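You operate a simulated robot arm through the tools that you are given. There is no shell and no other tool. Be economical: measure what you need, move in short steps, check, and stop when the job is done.

The job below is to be done with a simulated robot arm. You get a single attempt, and the scene is never put back.

Task
Set the depth dial to 6 mm, shut the white latch and press the bush in.
Fine: then lever back and latch open; the roller stays in the press.
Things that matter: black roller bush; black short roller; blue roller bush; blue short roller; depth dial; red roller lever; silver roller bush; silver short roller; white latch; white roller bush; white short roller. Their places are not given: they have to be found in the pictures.

It is judged by the outcome, as a careful person would: the job done as asked, and still so three seconds after it is handed in. It fails if anything else is knocked over, pushed out of place, dropped, spilled or broken.

Robot
A 7-joint arm with a two-finger parallel gripper, fixed in place. Base frame: the origin is at the foot of the arm, x ahead of it, y to its left, z up; the work surface is at about z = 0.84. Readings come in m, rad, newtons and seconds.
With the tool pointing down near the work surface it reaches from about 0.24 to 0.68 m from the base axis. Its first joint turns from -1.152 to 1.152 rad. Payload 2.4 kg.
Tool frame: the origin (TCP) lies between the finger pads and is the grasp point; the fingertips stand 0.03 m ahead of it; z points along the fingers, y is the line along which they close. The gripper opens to 0.094 m. The fingers are 0.028 m wide and 0.01 m thick; the gripper's body (0.05 by 0.096 m) begins 0.055 m behind the TCP.
Orientation is that of the tool frame in the base frame, as a unit quaternion [w, x, y, z]. With the fingers straight down and closing along the base's y, the tool's x points along the base's -x, its y along +y and its z along -z.

Tools
- The arm moves only by the tool arm_command. Its arguments are lists of equal length, an entry for each row: "hand": the gripper command, from -1 (shut) to 1 (fully open), values between in proportion; "dp": the shift along the tool's x, y, z in units of 20 mm (1.0 is 20 mm), a list of three; "angular": the turn, a rotation vector about the tool's x, y, z in units of 6 degrees (1.0 is 6 degrees), a list of three. In form: {"hand": [hand, ...], "dp": [[x, y, z], ...], "angular": [[ax, ay, az], ...]}. A call has 1 to 8 rows; each row shifts and turns the commanded pose from where the row before left it, along the tool's axes as they then stand. A call with a number of a shift or a turn outside -1 to 1 is refused whole. Each row takes 0.2 s and may step no farther than 0.05 m and 0.15 rad from the row before; otherwise, or with a gripper value out of range, the whole call is refused. A pose out of reach is approached as far as the arm can. The call stops where the force on the tool passes 70 N (or 10 N more than at its start, if that is more) or the arm is blocked; 0.2 s more then pass. The fingers move at their own pace (about 0.153 m/s each) and stop on an object; they squeeze with about 42 N. The grip force told is the motor's: it shows also when the fingers shut on nothing. Time passes only in rows, and 0.2 s behind the last, so rows that do not move let the fingers close. The reply holds the time, the measured pose of the TCP, the force on the tool along the base axes, the opening and the grip force, in the units named above and with some noise, with the torque about the TCP (base axes, N m) and any sound that the robot's microphone picked up.
- Cameras (640 x 400 px; columns grow to the right, rows downward): "scene" is fixed at [0.0488, 0.4823, 1.4469]; the picture's right is [-0.64, -0.77, 0.00], its down [-0.43, 0.36, -0.83] and it looks along [0.64, -0.53, -0.56] (base axes); focal length 366 px, centre (320, 200). "wrist" rides on the gripper at [0.076, 0.014, -0.102] in the tool frame; the picture's right is [-0.18, 0.98, 0.00], its down [-0.75, -0.14, -0.64] and it looks along [-0.63, -0.12, 0.77] (tool axes); focal length 243 px, centre (320, 200).
- grab_frame(camera): a new picture of that camera. The clock stands still meanwhile.
- probe_pixels(camera, pixels): for up to 12 pixels [column, row] of the newest picture of that camera ("zoom" is the newest enlarged one), the place [x, y, z] in the base frame of the surface seen there, good to about 0.002 m. The clock stands still meanwhile.
- enlarge(camera, box): a new picture of the part [left, top, right, bottom] of that camera's present view, enlarged. The clock stands still meanwhile.
- finish_job(): hands the job in; it is judged then, once.

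Go step by step. Measure first, check grasps and placings, and put right what went wrong. The budget is 80 turns and 54 pictures, counting those below and the enlarged ones. Unless the task says otherwise, let go and move clear before handing in, and close with one line.

The tools are called after ">>>" by a JSON object that holds its "op" and its "data". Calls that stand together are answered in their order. arm_command: Moves the arm, as the interface text tells. Its arguments: {"type":"object","properties":{"hand":{"type":"array"},"dp":{"type":"array"},"angular":{"type":"array"}},"required":["hand","dp","angular"]} The other tools are called the same way: grab_frame (camera) takes a picture; probe_pixels (camera, pixels) gives the place of the surface under pixels of a picture; enlarge (camera, box) takes an enlarged picture of a part of a camera's view; finish_job () hands the job in.

At the start:

```text
time_s: 0.0
ee_pos: [0.4134, 0.122, 1.2137]
orientation: [0.0, 0.001, 1.0, -0.001]
contact_force: [-0.2, -0.4, 0.7]
wrist_torque: [0.01, -0.03, -0.01]
width: 0.0941
grasp_force: 0.1
```

scene: 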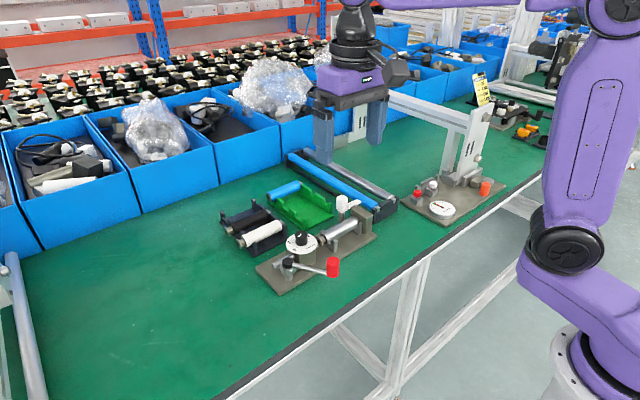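
wrist: 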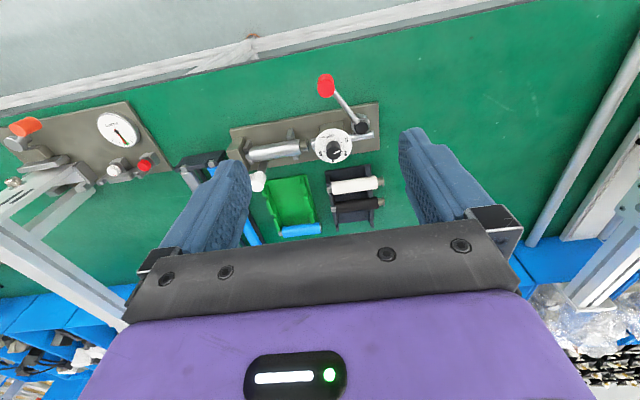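

The press fixture sits around scene pixels (320,240) with the dial near (302,243), the red lever at (332,266) and the white latch at (345,203). I'll enlarge that area for detail.

>>> {"op": "enlarge", "data": {"camera": "scene", "box": [210, 170, 410, 300]}}

>>> {"op": "enlarge", "data": {"camera": "wrist", "box": [220, 60, 400, 180]}}

```text
3.08 times, centred on (310, 235) of scene
```

zoom: 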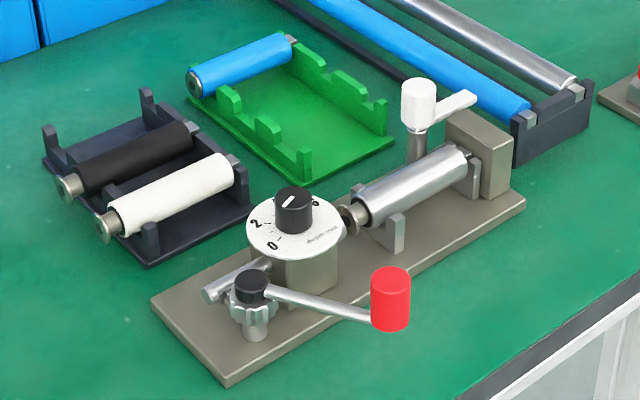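

```text
3.33 times, centred on (310, 120) of wrist
```

zoom: 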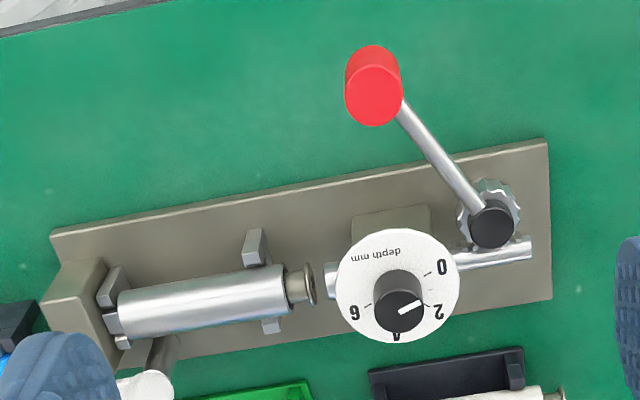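

The wrist zoom shows the silver roller seated in the press with its bush facing the ram, and the dial pointer near 2. I'll probe the dial, lever, latch and roller.

>>> {"op": "probe_pixels", "data": {"camera": "zoom", "pixels": [[398, 297], [417, 304], [441, 268], [437, 312], [396, 336], [367, 305], [372, 95], [490, 225], [440, 150], [145, 388], [160, 350], [200, 300]]}}

>>> {"op": "enlarge", "data": {"camera": "wrist", "box": [300, 115, 370, 170]}}

>>> {"op": "enlarge", "data": {"camera": "scene", "box": [280, 220, 350, 265]}}

```text
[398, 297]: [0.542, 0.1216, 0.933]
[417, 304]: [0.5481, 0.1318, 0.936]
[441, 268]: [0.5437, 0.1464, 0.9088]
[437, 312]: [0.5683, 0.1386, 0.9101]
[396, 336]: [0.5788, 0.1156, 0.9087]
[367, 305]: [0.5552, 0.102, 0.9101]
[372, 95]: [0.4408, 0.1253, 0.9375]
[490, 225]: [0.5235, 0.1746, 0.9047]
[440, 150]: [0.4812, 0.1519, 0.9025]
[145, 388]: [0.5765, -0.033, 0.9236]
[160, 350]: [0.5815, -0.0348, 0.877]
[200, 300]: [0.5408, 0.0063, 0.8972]
```

```text
7.27 times, centred on (335, 142) of wrist
```

zoom: 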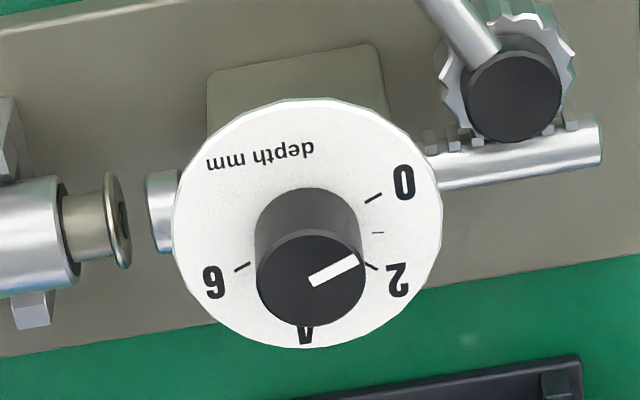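

```text
8.89 times, centred on (315, 242) of scene
```

zoom: 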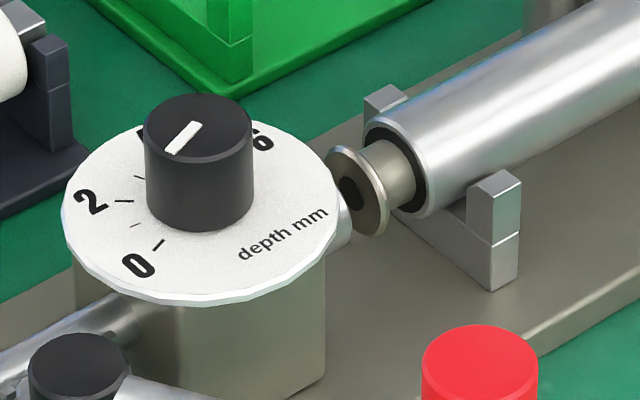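

The pointer lines up with the 0 tick: in the scene zoom it points from (200,125) to (168,152), and the 0 tick is at (158,244) with the plate centre near (200,212). I'll probe the knob and ticks precisely, then look at the latch.

>>> {"op": "probe_pixels", "data": {"camera": "zoom", "pixels": [[200, 124], [168, 152], [198, 100], [150, 128], [246, 128], [198, 152], [158, 244], [123, 200], [264, 140], [139, 265], [90, 200], [480, 345]]}}

>>> {"op": "enlarge", "data": {"camera": "scene", "box": [320, 185, 384, 225]}}

```text
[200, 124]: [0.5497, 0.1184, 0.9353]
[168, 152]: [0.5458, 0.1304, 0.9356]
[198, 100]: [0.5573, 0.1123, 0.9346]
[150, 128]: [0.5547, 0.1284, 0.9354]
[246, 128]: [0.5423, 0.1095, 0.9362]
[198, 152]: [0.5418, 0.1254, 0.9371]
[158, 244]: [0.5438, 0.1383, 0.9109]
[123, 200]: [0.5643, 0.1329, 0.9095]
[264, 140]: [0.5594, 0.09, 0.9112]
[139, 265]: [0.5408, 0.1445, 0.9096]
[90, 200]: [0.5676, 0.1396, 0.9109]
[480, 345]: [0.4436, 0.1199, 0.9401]
```

```text
10.00 times, centred on (352, 205) of scene
```

zoom: 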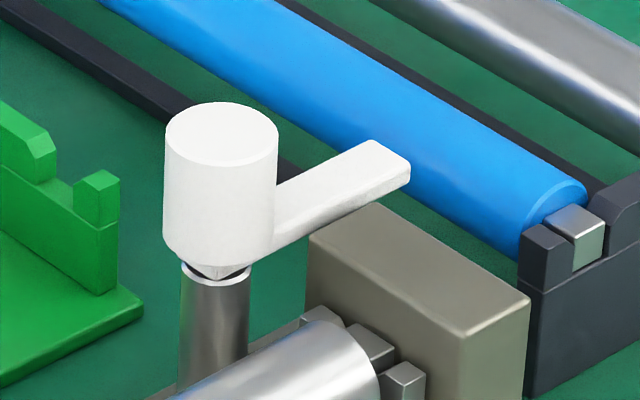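

Knob centre is about (0.549, 0.119) with its top at 0.936, and ticks are 60° per 2 mm clockwise from above. In this zoom the latch arm runs from the cap (220,135) to (410,165), so I'll probe it.

>>> {"op": "probe_pixels", "data": {"camera": "zoom", "pixels": [[221, 132], [190, 132], [265, 132], [221, 240], [300, 190], [375, 150], [405, 165], [390, 180], [215, 330], [420, 260], [300, 350], [500, 300]]}}

>>> {"op": "enlarge", "data": {"camera": "wrist", "box": [225, 120, 325, 200]}}

```text
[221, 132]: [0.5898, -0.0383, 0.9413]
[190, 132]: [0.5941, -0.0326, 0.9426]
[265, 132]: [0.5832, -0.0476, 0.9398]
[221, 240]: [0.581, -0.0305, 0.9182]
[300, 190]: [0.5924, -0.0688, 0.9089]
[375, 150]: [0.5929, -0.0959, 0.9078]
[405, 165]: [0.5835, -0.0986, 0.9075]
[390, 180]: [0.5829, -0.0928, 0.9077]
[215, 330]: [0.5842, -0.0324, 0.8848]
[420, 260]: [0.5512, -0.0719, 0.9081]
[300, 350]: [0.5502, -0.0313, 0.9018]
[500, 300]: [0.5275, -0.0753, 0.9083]
```

```text
5.00 times, centred on (275, 160) of wrist
```

zoom: 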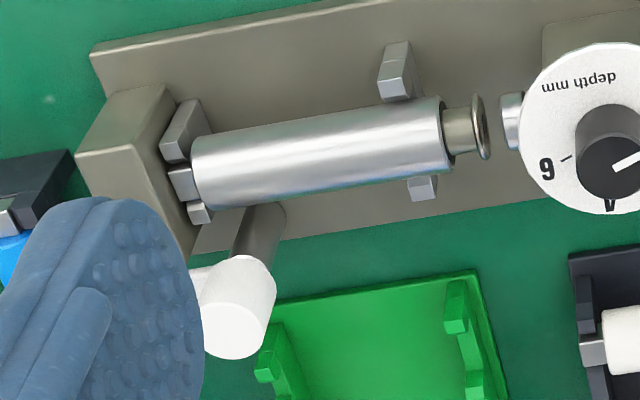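

The latch cap is centred at (0.589, -0.039) with its top at 0.941, and its arm points along -y (open). I'll move above the dial first.

>>> {"op": "arm_command", "data": {"hand": [0.2, 0.2, 0.2, 0.2, 0.2, 0.2, 0.2, 0.2], "dp": [[-0.85, -0.02, 1], [-0.85, -0.02, 1], [-0.85, -0.02, 1], [-0.85, -0.02, 1], [-0.85, -0.02, 1], [-0.85, -0.02, 1], [-0.85, -0.02, 1], [-0.85, -0.02, 0.5]], "angular": [[0, 0, 0], [0, 0, 0], [0, 0, 0], [0, 0, 0], [0, 0, 0], [0, 0, 0], [0, 0, 0], [0, 0, 0]]}}

>>> {"op": "arm_command", "data": {"hand": [0.2, 0.2, 0.2, 0.2, 0.2, 0.2, 0.2, 0.2], "dp": [[0, 0, 0], [0, 0, 0], [0, 0, 0], [0, 0, 0], [0, 0, 0], [0, 0, 0], [0, 0, 0], [0, 0, 0]], "angular": [[0, 0, -1], [0, 0, -1], [0, 0, -1], [0, 0, -1], [0, 0, -1], [0, 0, -1], [0, 0, -1], [0, 0, -1]]}}

>>> {"op": "arm_command", "data": {"hand": [0.2, 0.2, 0.2, 0.2, 0.2, 0.2, 0.2, 0.2], "dp": [[0, 0, 0], [0, 0, 0], [0, 0, 0], [0, 0, 0], [0, 0, 0], [0, 0, 0], [0, 0, 0], [0, 0, 0]], "angular": [[0, 0, -1], [0, 0, -1], [0, 0, -1], [0, 0, -1], [0, 0, -1], [0, 0, -1], [0, 0, -1], [0, 0, 0]]}}

>>> {"op": "grab_frame", "data": {"camera": "wrist"}}

```text
time_s: 1.8
ee_pos: [0.5482, 0.117, 1.0644]
orientation: [0.0, 0.0, 1.0, 0.001]
contact_force: [-0.4, -0.7, 0.1]
wrist_torque: [-0.04, -0.02, 0.03]
width: 0.0564
grasp_force: 0.0
```

```text
time_s: 3.6
ee_pos: [0.5475, 0.1172, 1.0652]
orientation: [0.001, -0.408, 0.913, 0.0]
contact_force: [0.6, -0.3, -0.3]
wrist_torque: [0.03, 0.02, 0.03]
width: 0.0565
grasp_force: 0.0
```

```text
time_s: 5.4
ee_pos: [0.548, 0.1174, 1.0636]
orientation: [0.0, 0.707, -0.707, -0.001]
contact_force: [0.2, -0.4, 0.5]
wrist_torque: [0.01, 0.01, -0.02]
width: 0.0563
grasp_force: 0.0
```

```text
45 pictures are left
```

wrist: 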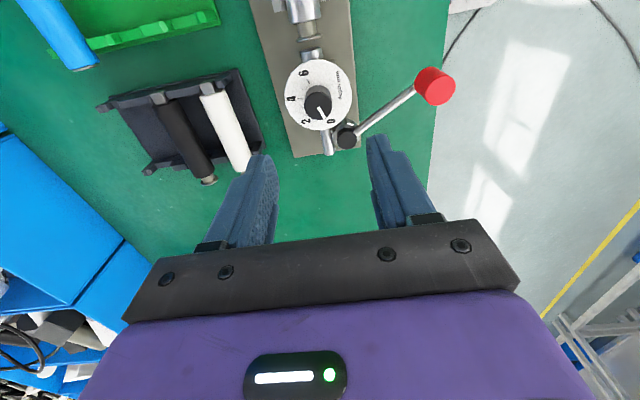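

Tool now yawed -90° and the pointer is confirmed at 0. I'll descend around the knob.

>>> {"op": "arm_command", "data": {"hand": [0.1, 0.1, 0.1, 0.1, 0.1, 0.1, 0.1, 0.1], "dp": [[-0.08, -0.05, 1], [0, 0, 1], [0, 0, 1], [0, 0, 1], [0, 0, 0.8], [0, 0, 0.6], [0, 0, 0.5], [0, 0, 0]], "angular": [[0, 0, 0], [0, 0, 0], [0, 0, 0], [0, 0, 0], [0, 0, 0], [0, 0, 0], [0, 0, 0], [0, 0, 0]]}}

>>> {"op": "arm_command", "data": {"hand": [-0.3, -1, -1, -1], "dp": [[0, 0, 0], [0, 0, 0], [0, 0, 0], [0, 0, 0]], "angular": [[0, 0, 0], [0, 0, 0], [0, 0, 0], [0, 0, 0]]}}

>>> {"op": "grab_frame", "data": {"camera": "wrist"}}

>>> {"op": "enlarge", "data": {"camera": "scene", "box": [260, 200, 360, 265]}}

```text
time_s: 7.2
ee_pos: [0.5497, 0.1184, 0.9457]
orientation: [-0.001, 0.708, -0.707, 0.0]
contact_force: [0.3, -0.1, -0.3]
wrist_torque: [0.0, -0.03, 0.0]
width: 0.0516
grasp_force: 0.0
```

```text
time_s: 8.2
ee_pos: [0.5506, 0.1194, 0.9457]
orientation: [0.002, -0.706, 0.708, -0.001]
contact_force: [16.2, 1.7, -8.2]
wrist_torque: [0.2, 0.03, 0.0]
width: 0.0269
grasp_force: 45.2
```

```text
44 pictures are left
```

wrist: 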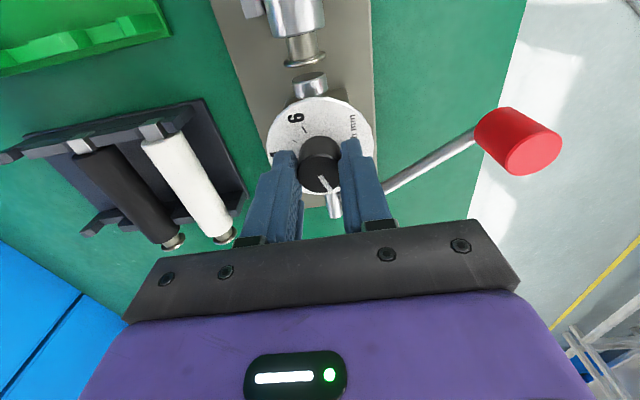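

```text
6.15 times, centred on (310, 232) of scene
```

zoom: 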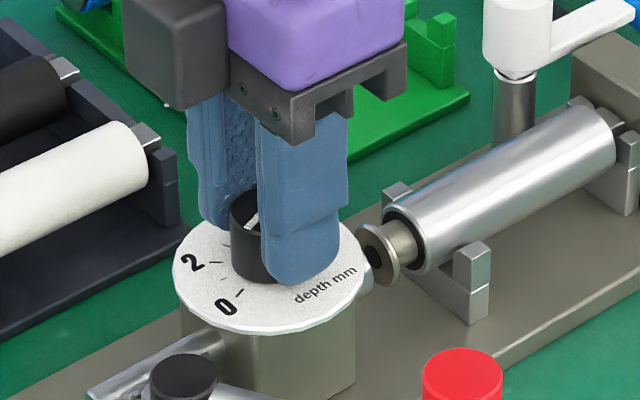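

The knob is gripped (width 0.027), with a small side force in +x that I'll relieve. I'll turn it clockwise and watch.

>>> {"op": "arm_command", "data": {"hand": [-1, -1, -1, -1, -1, -1, -1, -1], "dp": [[0, -0.08, 0], [0, 0, 0], [0, 0, 0], [0, 0, 0], [0, 0, 0], [0, 0, 0], [0, 0, 0], [0, 0, 0]], "angular": [[0, 0, 0], [0, 0, 1], [0, 0, 1], [0, 0, 1], [0, 0, 1], [0, 0, 1], [0, 0, 0], [0, 0, 0]]}}

>>> {"op": "enlarge", "data": {"camera": "wrist", "box": [240, 70, 400, 230]}}

```text
time_s: 10.0
ee_pos: [0.55, 0.1196, 0.9461]
orientation: [-0.002, -0.5, 0.866, 0.0]
contact_force: [-3.2, 3.7, -8.2]
wrist_torque: [-0.03, -0.43, -0.01]
width: 0.0266
grasp_force: 44.8
```

```text
2.50 times, centred on (320, 150) of wrist
```

zoom: 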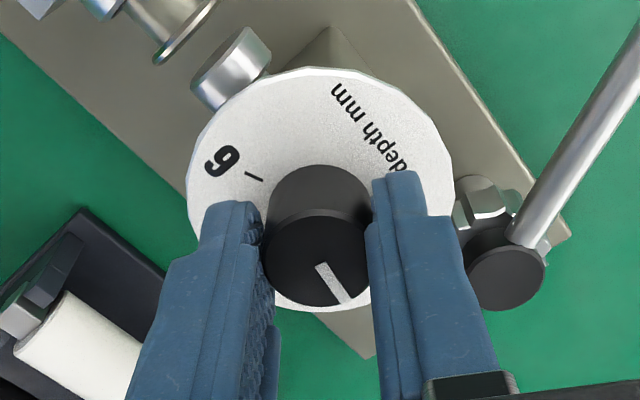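

The knob follows the gripper (pointer fixed between the fingers). I'll continue turning.

>>> {"op": "arm_command", "data": {"hand": [-1, -1, -1, -1, -1, -1, -1, -1], "dp": [[0, 0, 0], [0, 0, 0], [0, 0, 0], [0, 0, 0], [0, 0, 0], [0, 0, 0], [0, 0, 0], [0, 0, 0]], "angular": [[0, 0, 1], [0, 0, 1], [0, 0, 1], [0, 0, 1], [0, 0, 1], [0, 0, 1], [0, 0, 1], [0, 0, 1]]}}

>>> {"op": "arm_command", "data": {"hand": [-1, -1, -1, -1, -1, -1, -1, -1], "dp": [[0, 0, 0], [0, 0, 0], [0, 0, 0], [0, 0, 0], [0, 0, 0], [0, 0, 0], [0, 0, 0], [0, 0, 0]], "angular": [[0, 0, 1], [0, 0, 1], [0, 0, 1], [0, 0, 1], [0, 0, 1], [0, 0, 1], [0, 0, 1], [0, 0, 1]]}}

>>> {"op": "enlarge", "data": {"camera": "wrist", "box": [240, 70, 400, 230]}}

>>> {"op": "enlarge", "data": {"camera": "scene", "box": [260, 200, 360, 265]}}

```text
time_s: 11.8
ee_pos: [0.5502, 0.1191, 0.9469]
orientation: [-0.001, -0.103, 0.995, 0.0]
contact_force: [-7.2, 6.6, -6.2]
wrist_torque: [-0.4, 0.94, 0.01]
width: 0.0267
grasp_force: 45.0
```

```text
time_s: 13.6
ee_pos: [0.5493, 0.1204, 0.9467]
orientation: [-0.001, 0.309, 0.951, -0.001]
contact_force: [-10.9, 10.1, -7.2]
wrist_torque: [0.98, 0.43, -0.02]
width: 0.0266
grasp_force: 45.0
```

```text
2.50 times, centred on (320, 150) of wrist
```

zoom: 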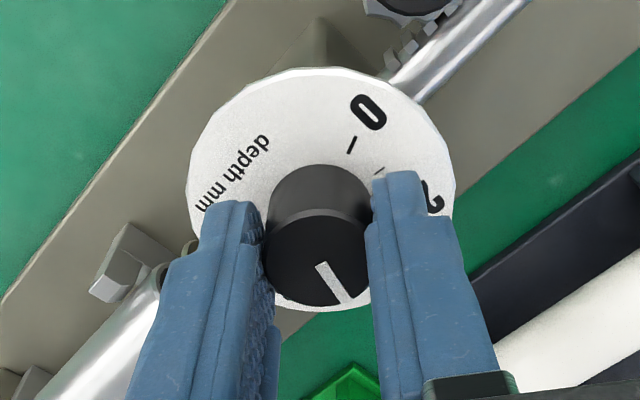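

```text
6.15 times, centred on (310, 232) of scene
```

zoom: 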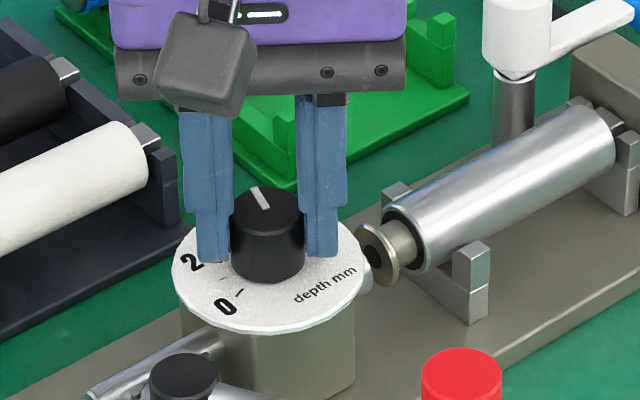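

The pointer has turned 126°. I'll go another 48° and measure it.

>>> {"op": "arm_command", "data": {"hand": [-1, -1, -1, -1, -1, -1, -1, -1], "dp": [[0, 0, 0], [0, 0, 0], [0, 0, 0], [0, 0, 0], [0, 0, 0], [0, 0, 0], [0, 0, 0], [0, 0, 0]], "angular": [[0, 0, 1], [0, 0, 1], [0, 0, 1], [0, 0, 1], [0, 0, 1], [0, 0, 1], [0, 0, 1], [0, 0, 1]]}}

>>> {"op": "enlarge", "data": {"camera": "scene", "box": [280, 220, 350, 265]}}

```text
time_s: 15.4
ee_pos: [0.5495, 0.1199, 0.9453]
orientation: [0.0, 0.67, 0.742, 0.0]
contact_force: [-12.3, 13.8, -10.7]
wrist_torque: [0.8, -0.13, 0.02]
width: 0.0267
grasp_force: 44.4
```

```text
8.89 times, centred on (315, 242) of scene
```

zoom: 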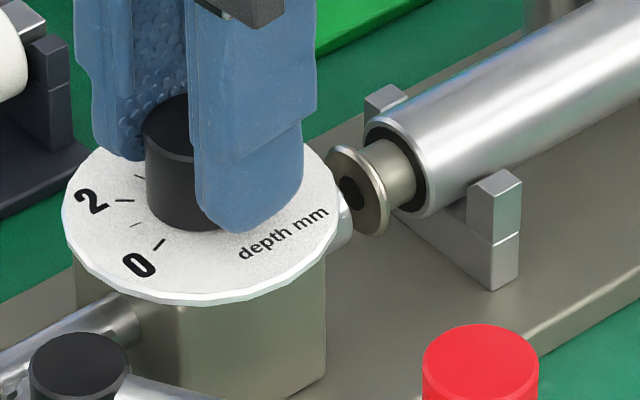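

The fingers hide the pointer from the scene camera, so I'll release, lift and look.

>>> {"op": "arm_command", "data": {"hand": [0.1, 0.1, 0.1, 0.1, 0.1, 0.1, 0.1, 0.1], "dp": [[0, 0, 0], [0, 0, 0], [0, 0, -0.5], [0, 0, -1], [0, 0, -1], [0, 0, -1], [0, 0, -1], [0, 0, 0]], "angular": [[0, 0, 0], [0, 0, 0], [0, 0, 0], [0, 0, 0], [0, 0, 0], [0, 0, 0], [0, 0, 0], [0, 0, 0]]}}

>>> {"op": "enlarge", "data": {"camera": "scene", "box": [280, 220, 350, 265]}}

>>> {"op": "enlarge", "data": {"camera": "wrist", "box": [280, 50, 370, 140]}}

```text
time_s: 17.2
ee_pos: [0.5502, 0.1196, 1.0359]
orientation: [0.0, 0.67, 0.743, 0.001]
contact_force: [0.1, -0.2, -1.4]
wrist_torque: [0.01, -0.01, 0.01]
width: 0.0515
grasp_force: 0.0
```

```text
8.89 times, centred on (315, 242) of scene
```

zoom: 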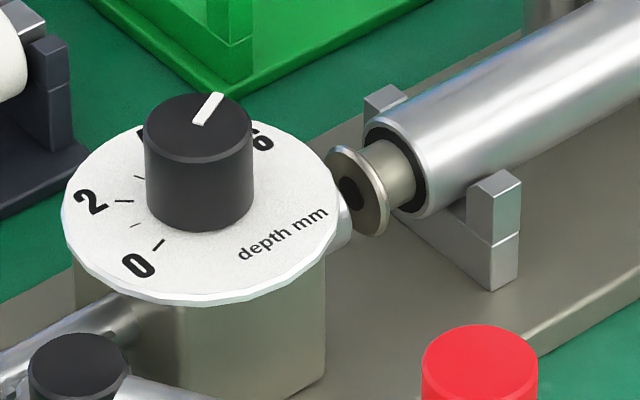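

```text
4.44 times, centred on (325, 95) of wrist
```

zoom: 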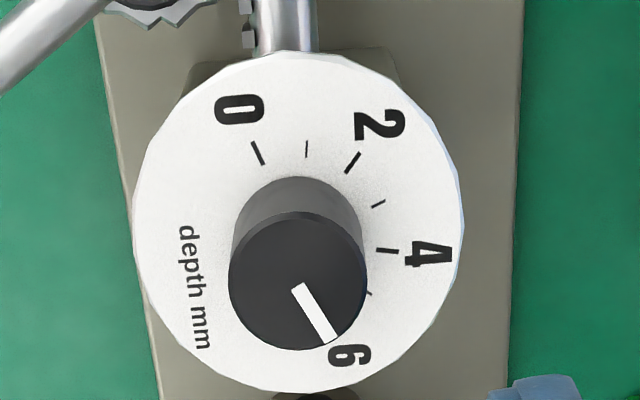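

The dial is clearly visible now and the pointer is close to 6. I'll probe tick and pointer ends to compute its angle.

>>> {"op": "probe_pixels", "data": {"camera": "zoom", "pixels": [[257, 152], [353, 162], [387, 250], [378, 204], [306, 148], [298, 288], [332, 339], [238, 110], [380, 123], [430, 254], [349, 355], [298, 285]]}}

```text
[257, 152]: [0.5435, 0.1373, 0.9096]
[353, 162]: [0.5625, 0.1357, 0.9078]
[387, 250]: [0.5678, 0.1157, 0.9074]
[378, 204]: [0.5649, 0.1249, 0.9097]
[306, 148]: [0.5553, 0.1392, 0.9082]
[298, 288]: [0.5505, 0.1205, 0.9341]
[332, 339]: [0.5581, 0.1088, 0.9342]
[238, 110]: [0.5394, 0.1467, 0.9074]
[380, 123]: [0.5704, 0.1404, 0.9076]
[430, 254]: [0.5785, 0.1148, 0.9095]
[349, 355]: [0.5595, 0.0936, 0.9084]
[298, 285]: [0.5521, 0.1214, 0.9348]
```

Ticks run about 30° per mm (0 at -27°, 4 at 95° from image-up, so 6 at about 155°), while the pointer reads about 147°. I'll regrip and turn about 7° more.

>>> {"op": "arm_command", "data": {"hand": [0.1, 0.1, 0.1, 0.1, 0.1, -1, -1, -1], "dp": [[0, 0, 1], [0, 0, 1], [0, 0, 1], [0, 0, 1], [0, 0, 0.5], [0, 0, 0], [0, 0, 0], [0, 0, 0]], "angular": [[0, 0, 0], [0, 0, 0], [0, 0, 0], [0, 0, 0], [0, 0, 0], [0, 0, 0], [0, 0, 0], [0, 0, 0]]}}

>>> {"op": "arm_command", "data": {"hand": [-1, -1, -1, -1], "dp": [[0, 0, 0], [0, 0, 0], [0, 0, 0], [0, 0, 0]], "angular": [[0, 0, 0], [0, 0, 0.6], [0, 0, 0.6], [0, 0, 0]]}}

>>> {"op": "arm_command", "data": {"hand": [0.1, 0.1, 0.1, 0.1, 0.1, 0.1, 0.1, 0.1], "dp": [[0, 0, 0], [0, 0, 0], [0, 0, -0.5], [0, 0, -1], [0, 0, -1], [0, 0, -1], [0, 0, -1], [0, 0, 0]], "angular": [[0, 0, 0], [0, 0, 0], [0, 0, 0], [0, 0, 0], [0, 0, 0], [0, 0, -1], [0, 0, -1], [0, 0, -1]]}}

>>> {"op": "arm_command", "data": {"hand": [0.1, 0.1, 0.1, 0.1, 0.1, 0.1, 0.1, 0.1], "dp": [[0, 0, 0], [0, 0, 0], [0, 0, 0], [0, 0, 0], [0, 0, 0], [0, 0, 0], [0, 0, 0], [0, 0, 0]], "angular": [[0, 0, -1], [0, 0, -1], [0, 0, -1], [0, 0, -1], [0, 0, -1], [0, 0, -1], [0, 0, -1], [0, 0, -1]]}}

>>> {"op": "arm_command", "data": {"hand": [0.1, 0.1, 0.1, 0.1, 0.1, 0.1, 0.1, 0.1], "dp": [[0, 0, 0], [0, 0, 0], [0, 0, 0], [0, 0, 0], [0, 0, 0], [0, 0, 0], [0, 0, 0], [0, 0, 0]], "angular": [[0, 0, -1], [0, 0, -1], [0, 0, -1], [0, 0, -1], [0, 0, -1], [0, 0, -1], [0, 0, -1], [0, 0, 0]]}}

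>>> {"op": "enlarge", "data": {"camera": "wrist", "box": [280, 50, 370, 140]}}

```text
time_s: 19.0
ee_pos: [0.5503, 0.1177, 0.9453]
orientation: [0.0, 0.669, 0.743, -0.001]
contact_force: [-6.2, -0.7, 1.7]
wrist_torque: [0.07, -0.27, -0.01]
width: 0.0269
grasp_force: 44.8
```

```text
time_s: 20.0
ee_pos: [0.5517, 0.118, 0.9457]
orientation: [-0.001, 0.715, 0.699, -0.001]
contact_force: [-9.3, -0.5, 2.8]
wrist_torque: [0.16, -0.14, 0.0]
width: 0.0266
grasp_force: 44.7
```

```text
time_s: 21.8
ee_pos: [0.5505, 0.1192, 1.0352]
orientation: [0.0, 0.596, 0.803, 0.0]
contact_force: [0.0, -0.6, 0.2]
wrist_torque: [-0.02, -0.01, 0.0]
width: 0.0516
grasp_force: 0.1
```

```text
time_s: 23.6
ee_pos: [0.5505, 0.1187, 1.0359]
orientation: [0.0, 0.217, 0.976, 0.0]
contact_force: [0.8, -0.4, 0.1]
wrist_torque: [-0.01, 0.0, 0.03]
width: 0.0518
grasp_force: 0.2
```

```text
time_s: 25.4
ee_pos: [0.5502, 0.12, 1.0365]
orientation: [-0.001, -0.147, 0.989, 0.001]
contact_force: [0.1, -0.4, -0.4]
wrist_torque: [0.0, 0.01, 0.0]
width: 0.0519
grasp_force: 0.1
```

```text
4.44 times, centred on (325, 95) of wrist
```

zoom: 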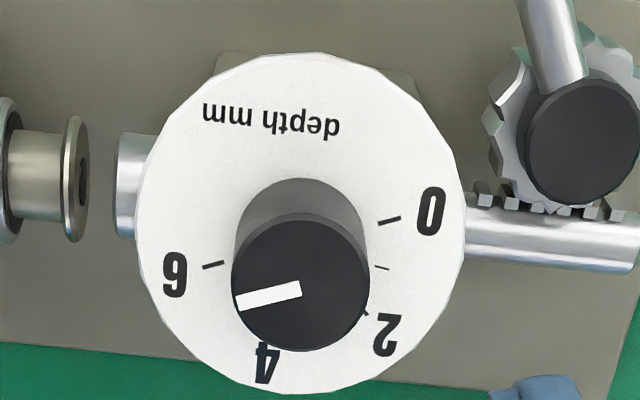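

The pointer (300,288)→(237,303) is now parallel to the 6 tick (224,262)→(203,267), so the dial reads 6. Next is the latch, so I'll check the clearance to the tall frame.

>>> {"op": "grab_frame", "data": {"camera": "scene"}}

>>> {"op": "probe_pixels", "data": {"camera": "scene", "pixels": [[395, 100], [430, 110], [460, 125], [465, 150], [445, 170], [480, 90], [430, 190], [400, 105]]}}

```text
35 pictures are left
```

scene: 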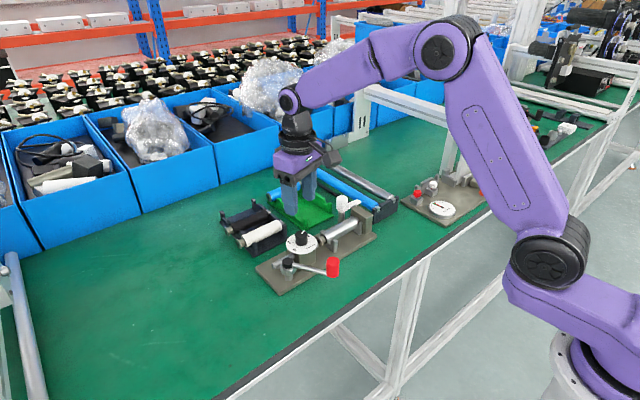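

```text
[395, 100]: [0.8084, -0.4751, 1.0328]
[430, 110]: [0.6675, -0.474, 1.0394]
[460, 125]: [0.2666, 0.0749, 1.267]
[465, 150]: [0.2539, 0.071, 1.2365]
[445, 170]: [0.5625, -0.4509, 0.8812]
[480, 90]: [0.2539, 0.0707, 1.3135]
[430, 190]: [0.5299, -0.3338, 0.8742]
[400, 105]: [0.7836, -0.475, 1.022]
```

The frame is at y ≈ -0.47, well clear. I'll move over the latch cap.

>>> {"op": "arm_command", "data": {"hand": [0.1, 0.1, 0.1, 0.1, 0.1, 0.1, 0.1, 0.1], "dp": [[0.06, -1, 0], [0.06, -1, 0], [0.06, -1, 0], [0.06, -1, 0], [0.06, -1, 0], [0.06, -1, 0], [0.06, -1, 0], [0.04, -1, 0]], "angular": [[0, 0, 0], [0, 0, 0], [0, 0, 0], [0, 0, 0], [0, 0, 0], [0, 0, 0], [0, 0, 0], [0, 0, 0]]}}

>>> {"op": "grab_frame", "data": {"camera": "wrist"}}

>>> {"op": "probe_pixels", "data": {"camera": "wrist", "pixels": [[318, 100], [310, 100], [326, 100], [318, 92], [318, 108]]}}

```text
time_s: 27.2
ee_pos: [0.5886, -0.0369, 1.037]
orientation: [-0.001, -0.146, 0.989, 0.0]
contact_force: [-0.3, -0.1, 0.2]
wrist_torque: [-0.01, 0.04, 0.03]
width: 0.0514
grasp_force: 0.0
```

```text
34 pictures are left
```

wrist: 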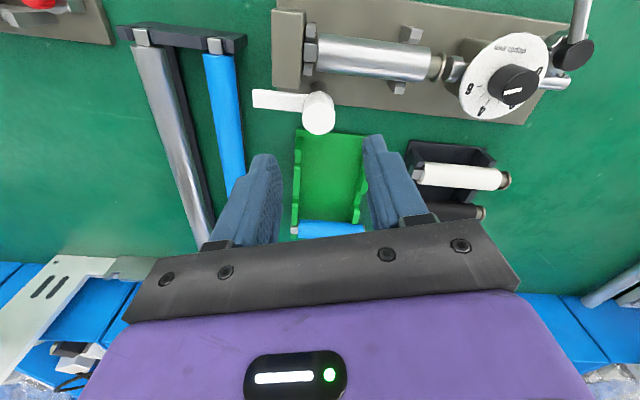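

```text
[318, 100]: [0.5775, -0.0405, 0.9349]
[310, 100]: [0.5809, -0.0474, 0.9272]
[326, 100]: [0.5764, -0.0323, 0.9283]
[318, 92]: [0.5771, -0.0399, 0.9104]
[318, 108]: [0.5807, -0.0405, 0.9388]
```

The cap's top disc is centred near (319,121) in the wrist picture. I'll probe its rim for the exact centre.

>>> {"op": "probe_pixels", "data": {"camera": "wrist", "pixels": [[319, 121], [306, 121], [332, 121], [319, 110], [319, 132], [258, 98], [280, 101], [295, 104]]}}

```text
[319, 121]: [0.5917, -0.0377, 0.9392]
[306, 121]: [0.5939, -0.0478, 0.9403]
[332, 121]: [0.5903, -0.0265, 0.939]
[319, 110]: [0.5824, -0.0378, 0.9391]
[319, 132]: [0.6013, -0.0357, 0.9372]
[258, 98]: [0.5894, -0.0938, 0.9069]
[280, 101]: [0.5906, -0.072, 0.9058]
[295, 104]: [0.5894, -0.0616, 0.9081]
```

The cap is centred at (0.591, -0.0375). I'll descend and grip it.

>>> {"op": "arm_command", "data": {"hand": [0.1, 0.1, 0.1, 0.1, 0.1, 0.1, -1, -1], "dp": [[-0.12, -0.05, 0.8], [0, 0, 1], [0, 0, 1], [0, 0, 1], [0, 0, 0.55], [0, 0, 0.3], [0, 0, 0], [0, 0, 0]], "angular": [[0, 0, 0], [0, 0, 0], [0, 0, 0], [0, 0, 0], [0, 0, 0], [0, 0, 0], [0, 0, 0], [0, 0, 0]]}}

>>> {"op": "arm_command", "data": {"hand": [-1, -1, -1, -1, -1, -1, -1, -1], "dp": [[0, 0, 0], [0, 0, 0], [0, 0, 0], [0, 0, 0], [0, 0, 0], [0, 0, 0], [0, 0, 0], [0, 0, 0]], "angular": [[0, 0, 0], [0, 0, 1], [0, 0, 1], [0, 0, 1], [0, 0, 1], [0, 0, 1], [0, 0, 0], [0, 0, 0]]}}

>>> {"op": "enlarge", "data": {"camera": "scene", "box": [290, 165, 410, 245]}}

```text
time_s: 29.0
ee_pos: [0.5902, -0.037, 0.9427]
orientation: [0.0, -0.144, 0.99, 0.0]
contact_force: [2.2, -2.9, -4.0]
wrist_torque: [0.09, -0.46, -0.13]
width: 0.027
grasp_force: 45.2
```

```text
time_s: 30.8
ee_pos: [0.59, -0.0383, 0.9432]
orientation: [0.0, 0.116, 0.993, 0.001]
contact_force: [5.8, -15.1, -9.1]
wrist_torque: [-0.16, -0.07, 0.02]
width: 0.027
grasp_force: 45.0
```

```text
5.00 times, centred on (350, 205) of scene
```

zoom: 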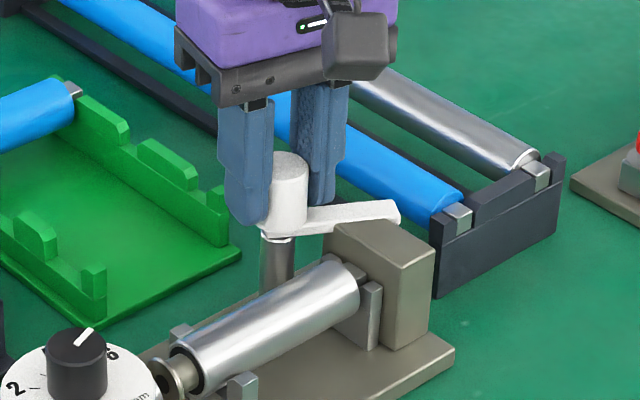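

The latch arm turned 30° with the gripper. I'll continue another 48° and check.

>>> {"op": "arm_command", "data": {"hand": [-1, -1, -1, -1, -1, -1, -1, -1], "dp": [[0, 0, 0], [0, 0, 0], [0, 0, 0], [0, 0, 0], [0, 0, 0], [0, 0, 0], [0, 0, 0], [0, 0, 0]], "angular": [[0, 0, 1], [0, 0, 1], [0, 0, 1], [0, 0, 1], [0, 0, 1], [0, 0, 1], [0, 0, 1], [0, 0, 1]]}}

>>> {"op": "enlarge", "data": {"camera": "scene", "box": [290, 165, 410, 245]}}

```text
time_s: 32.6
ee_pos: [0.5904, -0.0388, 0.9424]
orientation: [0.0, 0.511, 0.86, 0.0]
contact_force: [1.0, -17.4, -4.9]
wrist_torque: [-0.12, -0.26, 0.03]
width: 0.0269
grasp_force: 45.2
```

```text
5.00 times, centred on (350, 205) of scene
```

zoom: 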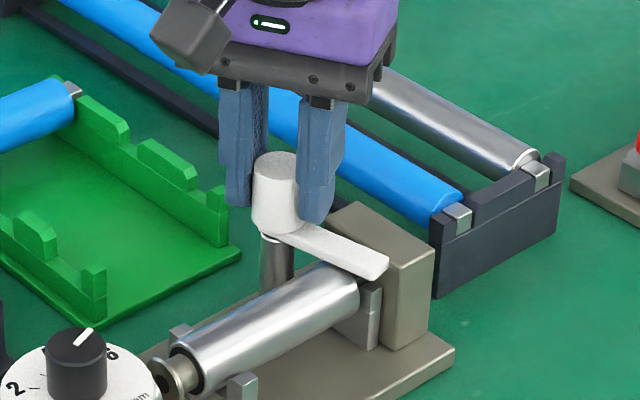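

The arm is at about 78° and crossing the roller's end. I'll turn another 12°, watching for a stop.

>>> {"op": "arm_command", "data": {"hand": [-1, -1, -1, -1], "dp": [[0, 0, 0], [0, 0, 0], [0, 0, 0], [0, 0, 0]], "angular": [[0, 0, 1], [0, 0, 1], [0, 0, 0], [0, 0, 0]]}}

>>> {"op": "enlarge", "data": {"camera": "scene", "box": [290, 165, 410, 245]}}

>>> {"op": "probe_pixels", "data": {"camera": "zoom", "pixels": [[275, 165], [310, 240], [340, 258], [375, 275], [200, 350], [320, 282], [310, 210], [430, 250]]}}

```text
time_s: 33.6
ee_pos: [0.5905, -0.0387, 0.9431]
orientation: [0.0, 0.598, 0.801, 0.0]
contact_force: [1.1, -17.9, -5.5]
wrist_torque: [0.08, 0.04, -0.02]
width: 0.0272
grasp_force: 45.1
```

```text
5.00 times, centred on (350, 205) of scene
```

zoom: 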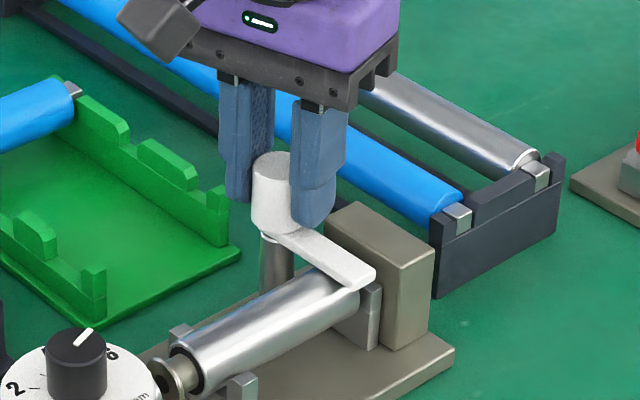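

```text
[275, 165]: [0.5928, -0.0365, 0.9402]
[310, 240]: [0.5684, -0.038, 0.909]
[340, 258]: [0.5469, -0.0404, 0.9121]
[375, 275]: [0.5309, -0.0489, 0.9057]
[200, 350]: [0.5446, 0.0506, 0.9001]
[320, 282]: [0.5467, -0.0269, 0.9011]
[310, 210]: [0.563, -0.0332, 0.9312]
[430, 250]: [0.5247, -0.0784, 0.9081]
```

The arm now runs along about (-0.99, -0.11), perpendicular to the roller, with no stop felt. I'll release, lift and look from above.

>>> {"op": "arm_command", "data": {"hand": [0.1, 0.1, 0.1, 0.1, 0.1, 0.1, 0.1, 0.1], "dp": [[0, 0, 0], [0, 0, 0], [0, 0, -1], [0, 0, -1], [0, 0, -1], [0, 0, -1], [0, 0, -1], [0, 0, 0]], "angular": [[0, 0, 0], [0, 0, 0], [0, 0, 0], [0, 0, 0], [0, 0, 0], [0, 0, 0], [0, 0, 0], [0, 0, 0]]}}

>>> {"op": "enlarge", "data": {"camera": "wrist", "box": [240, 20, 400, 180]}}

>>> {"op": "enlarge", "data": {"camera": "scene", "box": [320, 185, 384, 225]}}

```text
time_s: 35.4
ee_pos: [0.591, -0.0369, 1.044]
orientation: [0.0, 0.596, 0.803, -0.001]
contact_force: [-0.4, 0.5, -0.1]
wrist_torque: [-0.01, 0.01, 0.02]
width: 0.0518
grasp_force: 0.0
```

```text
2.50 times, centred on (320, 100) of wrist
```

zoom: 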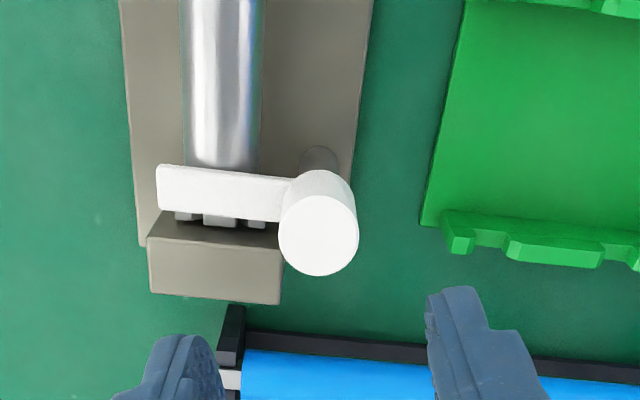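

```text
10.00 times, centred on (352, 205) of scene
```

zoom: 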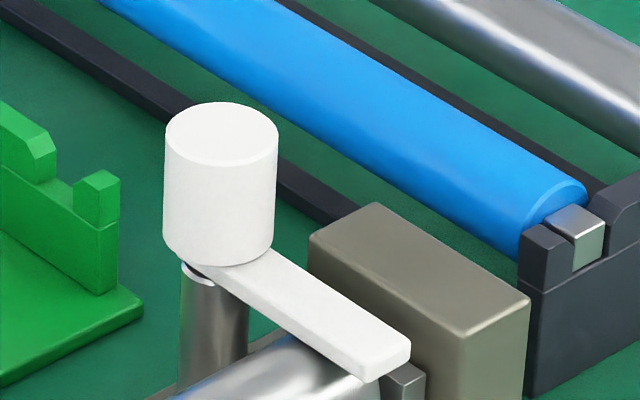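

The latch arm lies across the roller end, parallel to the end block, so it is shut. Next I'll measure the lever and turn the tool to align with it.

>>> {"op": "arm_command", "data": {"hand": [0.1, 0.1, 0.1, 0.1, 0.1, 0.1, 0.1, 0.1], "dp": [[0, 0, 0], [0, 0, 0], [0, 0, 0], [0, 0, 0], [0, 0, 0], [0, 0, 0], [0, 0, 0], [0, 0, 0]], "angular": [[0, 0, -1], [0, 0, -1], [0, 0, -1], [0, 0, -1], [0, 0, -1], [0, 0, -1], [0, 0, -1], [0, 0, -1]]}}

>>> {"op": "arm_command", "data": {"hand": [0.1, 0.1, 0.1, 0.1, 0.1, 0.1, 0.1, 0.1], "dp": [[0, 0, 0], [0, 0, 0], [0, 0, 0], [0, 0, 0], [0, 0, 0], [0, 0, 0], [0, 0, 0], [0, 0, 0]], "angular": [[0, 0, -1], [0, 0, -1], [0, 0, -1], [0, 0, -1], [0, 0, -1], [0, 0, -1], [0, 0, -1], [0, 0, -1]]}}

>>> {"op": "arm_command", "data": {"hand": [0.1, 0.1, 0.1, 0.1, 0.1, 0.1, 0.1, 0.1], "dp": [[0, 0, 0], [0, 0, 0], [0.2, 1, 0], [0.2, 1, 0], [0.2, 1, 0], [0.2, 1, 0], [0.2, 1, 0], [0.2, 1, 0]], "angular": [[0, 0, -0.83], [0, 0, -0.83], [0, 0, 0], [0, 0, 0], [0, 0, 0], [0, 0, 0], [0, 0, 0], [0, 0, 0]]}}

>>> {"op": "enlarge", "data": {"camera": "scene", "box": [255, 220, 351, 295]}}

```text
time_s: 37.2
ee_pos: [0.5896, -0.0369, 1.0423]
orientation: [0.0, 0.218, 0.976, 0.0]
contact_force: [-0.2, 0.1, -0.7]
wrist_torque: [-0.01, 0.05, 0.0]
width: 0.0515
grasp_force: 0.0
```

```text
time_s: 39.0
ee_pos: [0.5892, -0.0361, 1.0425]
orientation: [0.0, -0.199, 0.98, 0.0]
contact_force: [0.1, 0.1, 0.2]
wrist_torque: [0.0, 0.06, -0.01]
width: 0.0517
grasp_force: 0.0
```

```text
time_s: 40.8
ee_pos: [0.5057, 0.0518, 1.0431]
orientation: [0.001, -0.282, 0.959, 0.0]
contact_force: [-0.6, -1.2, 0.0]
wrist_torque: [0.0, -0.01, 0.0]
width: 0.052
grasp_force: 0.1
```

```text
5.33 times, centred on (303, 258) of scene
```

zoom: 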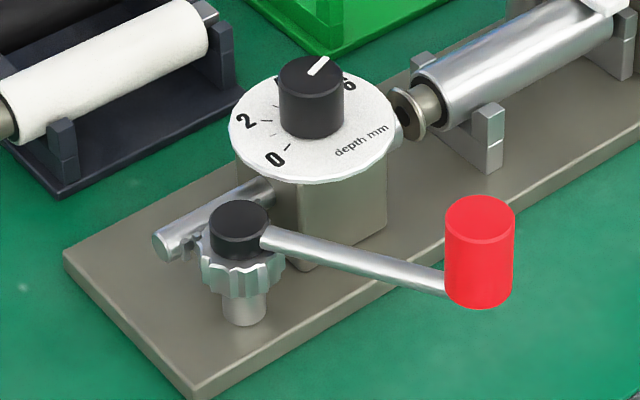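

>>> {"op": "probe_pixels", "data": {"camera": "zoom", "pixels": [[480, 220], [452, 220], [508, 220], [480, 203], [480, 238], [480, 295], [238, 215], [238, 205], [238, 228], [215, 215], [262, 215], [360, 265]]}}

```text
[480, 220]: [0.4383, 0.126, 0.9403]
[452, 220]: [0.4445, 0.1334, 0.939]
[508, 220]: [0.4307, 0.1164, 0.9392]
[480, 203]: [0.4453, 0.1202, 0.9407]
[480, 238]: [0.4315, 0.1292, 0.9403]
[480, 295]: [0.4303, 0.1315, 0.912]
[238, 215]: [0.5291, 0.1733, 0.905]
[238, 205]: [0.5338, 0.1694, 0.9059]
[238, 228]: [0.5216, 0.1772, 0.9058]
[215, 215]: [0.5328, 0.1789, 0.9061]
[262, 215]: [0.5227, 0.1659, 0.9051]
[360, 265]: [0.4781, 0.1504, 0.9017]
```

The handle is centred at (0.438, 0.125), top 0.940, and the hub at (0.528, 0.1725), radius 0.102. I'll move above the handle and descend.

>>> {"op": "arm_command", "data": {"hand": [0.1, 0.1, 0.1, 0.1, 0.1, 0.1, 0.1, 0.1], "dp": [[0, 0, 0], [0.25, 0.96, 0], [0.25, 0.96, 0], [0.25, 0.96, 0], [0.25, 0.97, 0], [0.27, 0.97, 0], [0, 0, 1], [0, 0, 1]], "angular": [[0, 0, 0.8], [0, 0, 0], [0, 0, 0], [0, 0, 0], [0, 0, 0], [0, 0, 0], [0, 0, 0], [0, 0, 0]]}}

>>> {"op": "grab_frame", "data": {"camera": "wrist"}}

>>> {"op": "grab_frame", "data": {"camera": "scene"}}

```text
time_s: 42.6
ee_pos: [0.4375, 0.124, 1.0037]
orientation: [0.0, -0.241, 0.971, 0.0]
contact_force: [-0.5, 0.0, 0.5]
wrist_torque: [0.0, 0.03, 0.02]
width: 0.0519
grasp_force: 0.0
```

```text
27 pictures are left
```

wrist: 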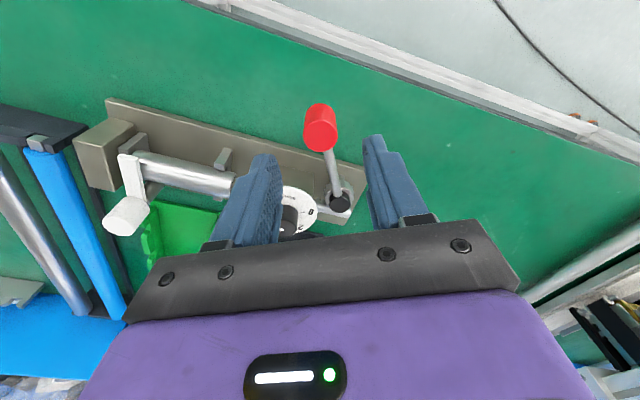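

```text
26 pictures are left
```

scene: 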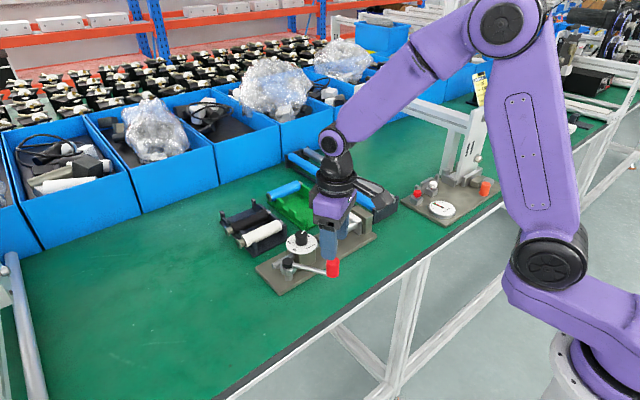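

The tool is centred above the red handle. I'll descend and close on it.

>>> {"op": "arm_command", "data": {"hand": [0.1, 0.1, 0.1, 0.1, 0.1, -1, -1, -1], "dp": [[0, 0.05, 1], [0, 0, 1], [0, 0, 0.8], [0, 0, 0.5], [0, 0, 0], [0, 0, 0], [0, 0, 0], [0, 0, 0]], "angular": [[0, 0, 0], [0, 0, 0], [0, 0, 0], [0, 0, 0], [0, 0, 0], [0, 0, 0], [0, 0, 0], [0, 0, 0]]}}

>>> {"op": "enlarge", "data": {"camera": "scene", "box": [255, 220, 383, 300]}}

```text
time_s: 44.4
ee_pos: [0.4377, 0.1253, 0.9368]
orientation: [-0.001, -0.242, 0.97, 0.0]
contact_force: [-0.5, -1.2, -7.2]
wrist_torque: [0.46, -0.19, 0.09]
width: 0.0254
grasp_force: 45.1
```

```text
5.00 times, centred on (319, 260) of scene
```

zoom: 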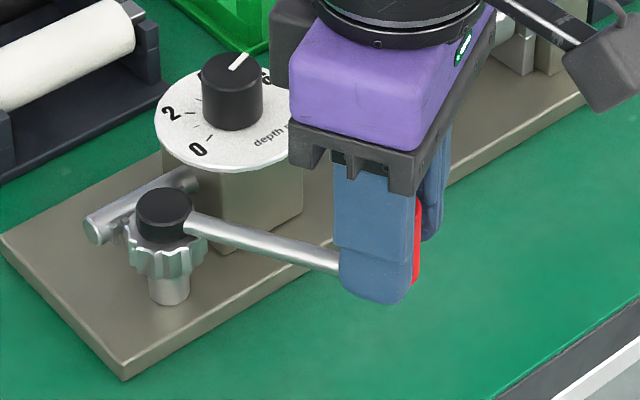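

The handle is gripped (0.025). I'll swing it 18° clockwise along the arc (about the hub) and check the tracking.

>>> {"op": "arm_command", "data": {"hand": [-1, -1, -1, -1], "dp": [[-0.028, 0.532, 0], [-0.028, 0.532, 0], [-0.028, 0.532, 0], [0, 0, 0]], "angular": [[0, 0, 1], [0, 0, 1], [0, 0, 1], [0, 0, 0]]}}

>>> {"op": "enlarge", "data": {"camera": "scene", "box": [255, 210, 383, 290]}}

```text
time_s: 45.4
ee_pos: [0.4275, 0.1549, 0.9367]
orientation: [-0.001, -0.086, 0.996, 0.0]
contact_force: [-8.6, 0.6, -3.5]
wrist_torque: [0.73, 0.03, 0.13]
width: 0.0256
grasp_force: 44.9
```

```text
5.00 times, centred on (319, 250) of scene
```

zoom: 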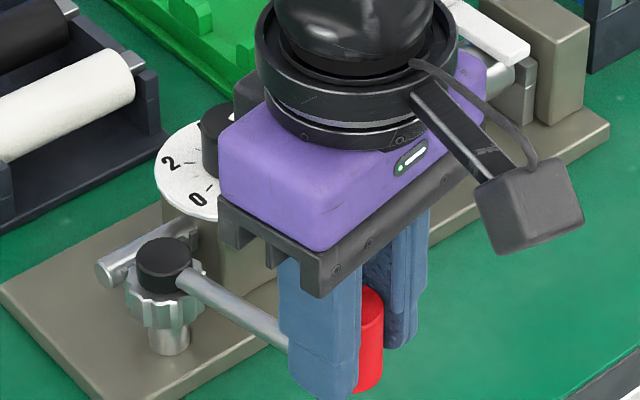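

It tracks the arc (expected (0.428, 0.155)), and the rack end moved toward the roller. I'll keep going in steps, watching the force.

>>> {"op": "arm_command", "data": {"hand": [-1, -1, -1, -1], "dp": [[-0.028, 0.532, 0], [-0.028, 0.532, 0], [-0.028, 0.532, 0], [0, 0, 0]], "angular": [[0, 0, 1], [0, 0, 1], [0, 0, 1], [0, 0, 0]]}}

>>> {"op": "enlarge", "data": {"camera": "scene", "box": [270, 190, 398, 270]}}

```text
time_s: 46.4
ee_pos: [0.4263, 0.1889, 0.9374]
orientation: [-0.001, 0.07, 0.998, 0.001]
contact_force: [-20.6, 1.9, 18.6]
wrist_torque: [0.75, 0.47, -0.16]
width: 0.0257
grasp_force: 45.0
```

```text
5.00 times, centred on (334, 230) of scene
```

zoom: 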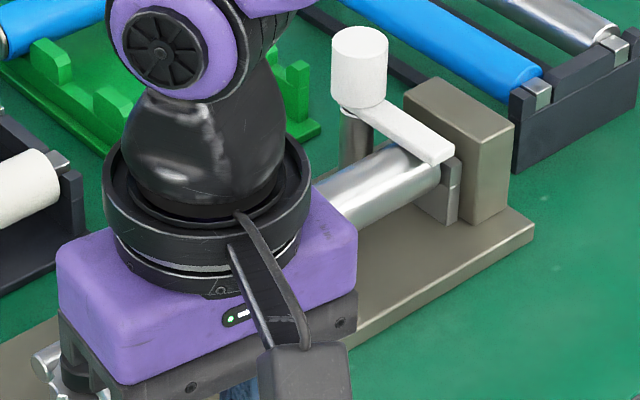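

36° turned so far, with a 20 N outward radial force, so I'll ease the arc outward slightly and continue.

>>> {"op": "arm_command", "data": {"hand": [-1, -1, -1, -1], "dp": [[0.08, 0.53, 0], [-0.028, 0.54, 0], [-0.028, 0, 0], [0, 0, 0]], "angular": [[0, 0, 1], [0, 0, 1], [0, 0, 0], [0, 0, 0]]}}

>>> {"op": "grab_frame", "data": {"camera": "wrist"}}

```text
time_s: 47.4
ee_pos: [0.4298, 0.2011, 0.9367]
orientation: [-0.005, 0.179, 0.984, -0.004]
contact_force: [-14.0, -48.8, 21.1]
wrist_torque: [-0.14, -0.96, -0.3]
width: 0.0257
grasp_force: 44.8
```

```text
22 pictures are left
```

wrist: 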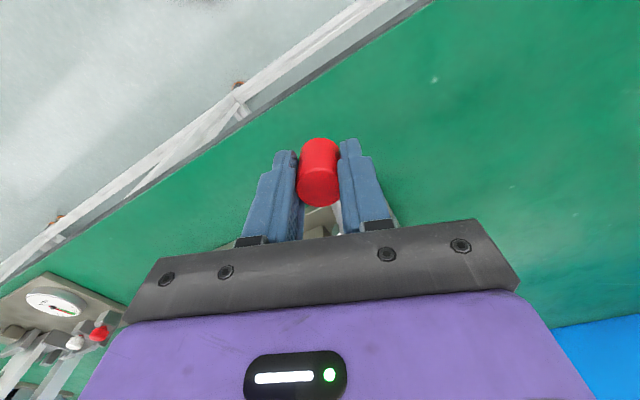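

Tangential resistance of about 49 N at 44°, so the bush is being pressed or the stop is near. I'll push a little further to see if it gives.

>>> {"op": "arm_command", "data": {"hand": [-1, -1, -1], "dp": [[-0.01, 0.25, 0], [0, 0.25, 0], [0, 0, 0]], "angular": [[0, 0, 0.3], [0, 0, 0.3], [0, 0, 0]]}}

```text
time_s: 47.8
ee_pos: [0.43, 0.201, 0.9373]
orientation: [-0.009, 0.195, 0.981, -0.01]
contact_force: [-8.5, -12.5, 15.2]
wrist_torque: [0.86, -0.08, -0.1]
width: 0.0259
grasp_force: 44.9
stopped in row 2: the force on the tool passed its limit at 73 N (the readings are from after the stop); the commanded pose is now the measured one
```

The handle did not move at 73 N, and I need to see whether the bush is in. I'll look from the scene camera.

>>> {"op": "grab_frame", "data": {"camera": "scene"}}

```text
21 pictures are left
```

scene: 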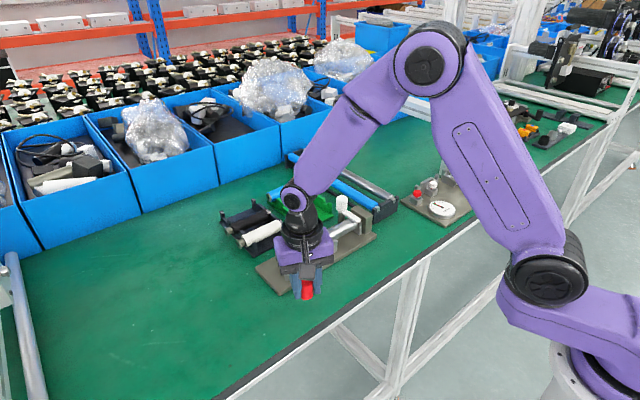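

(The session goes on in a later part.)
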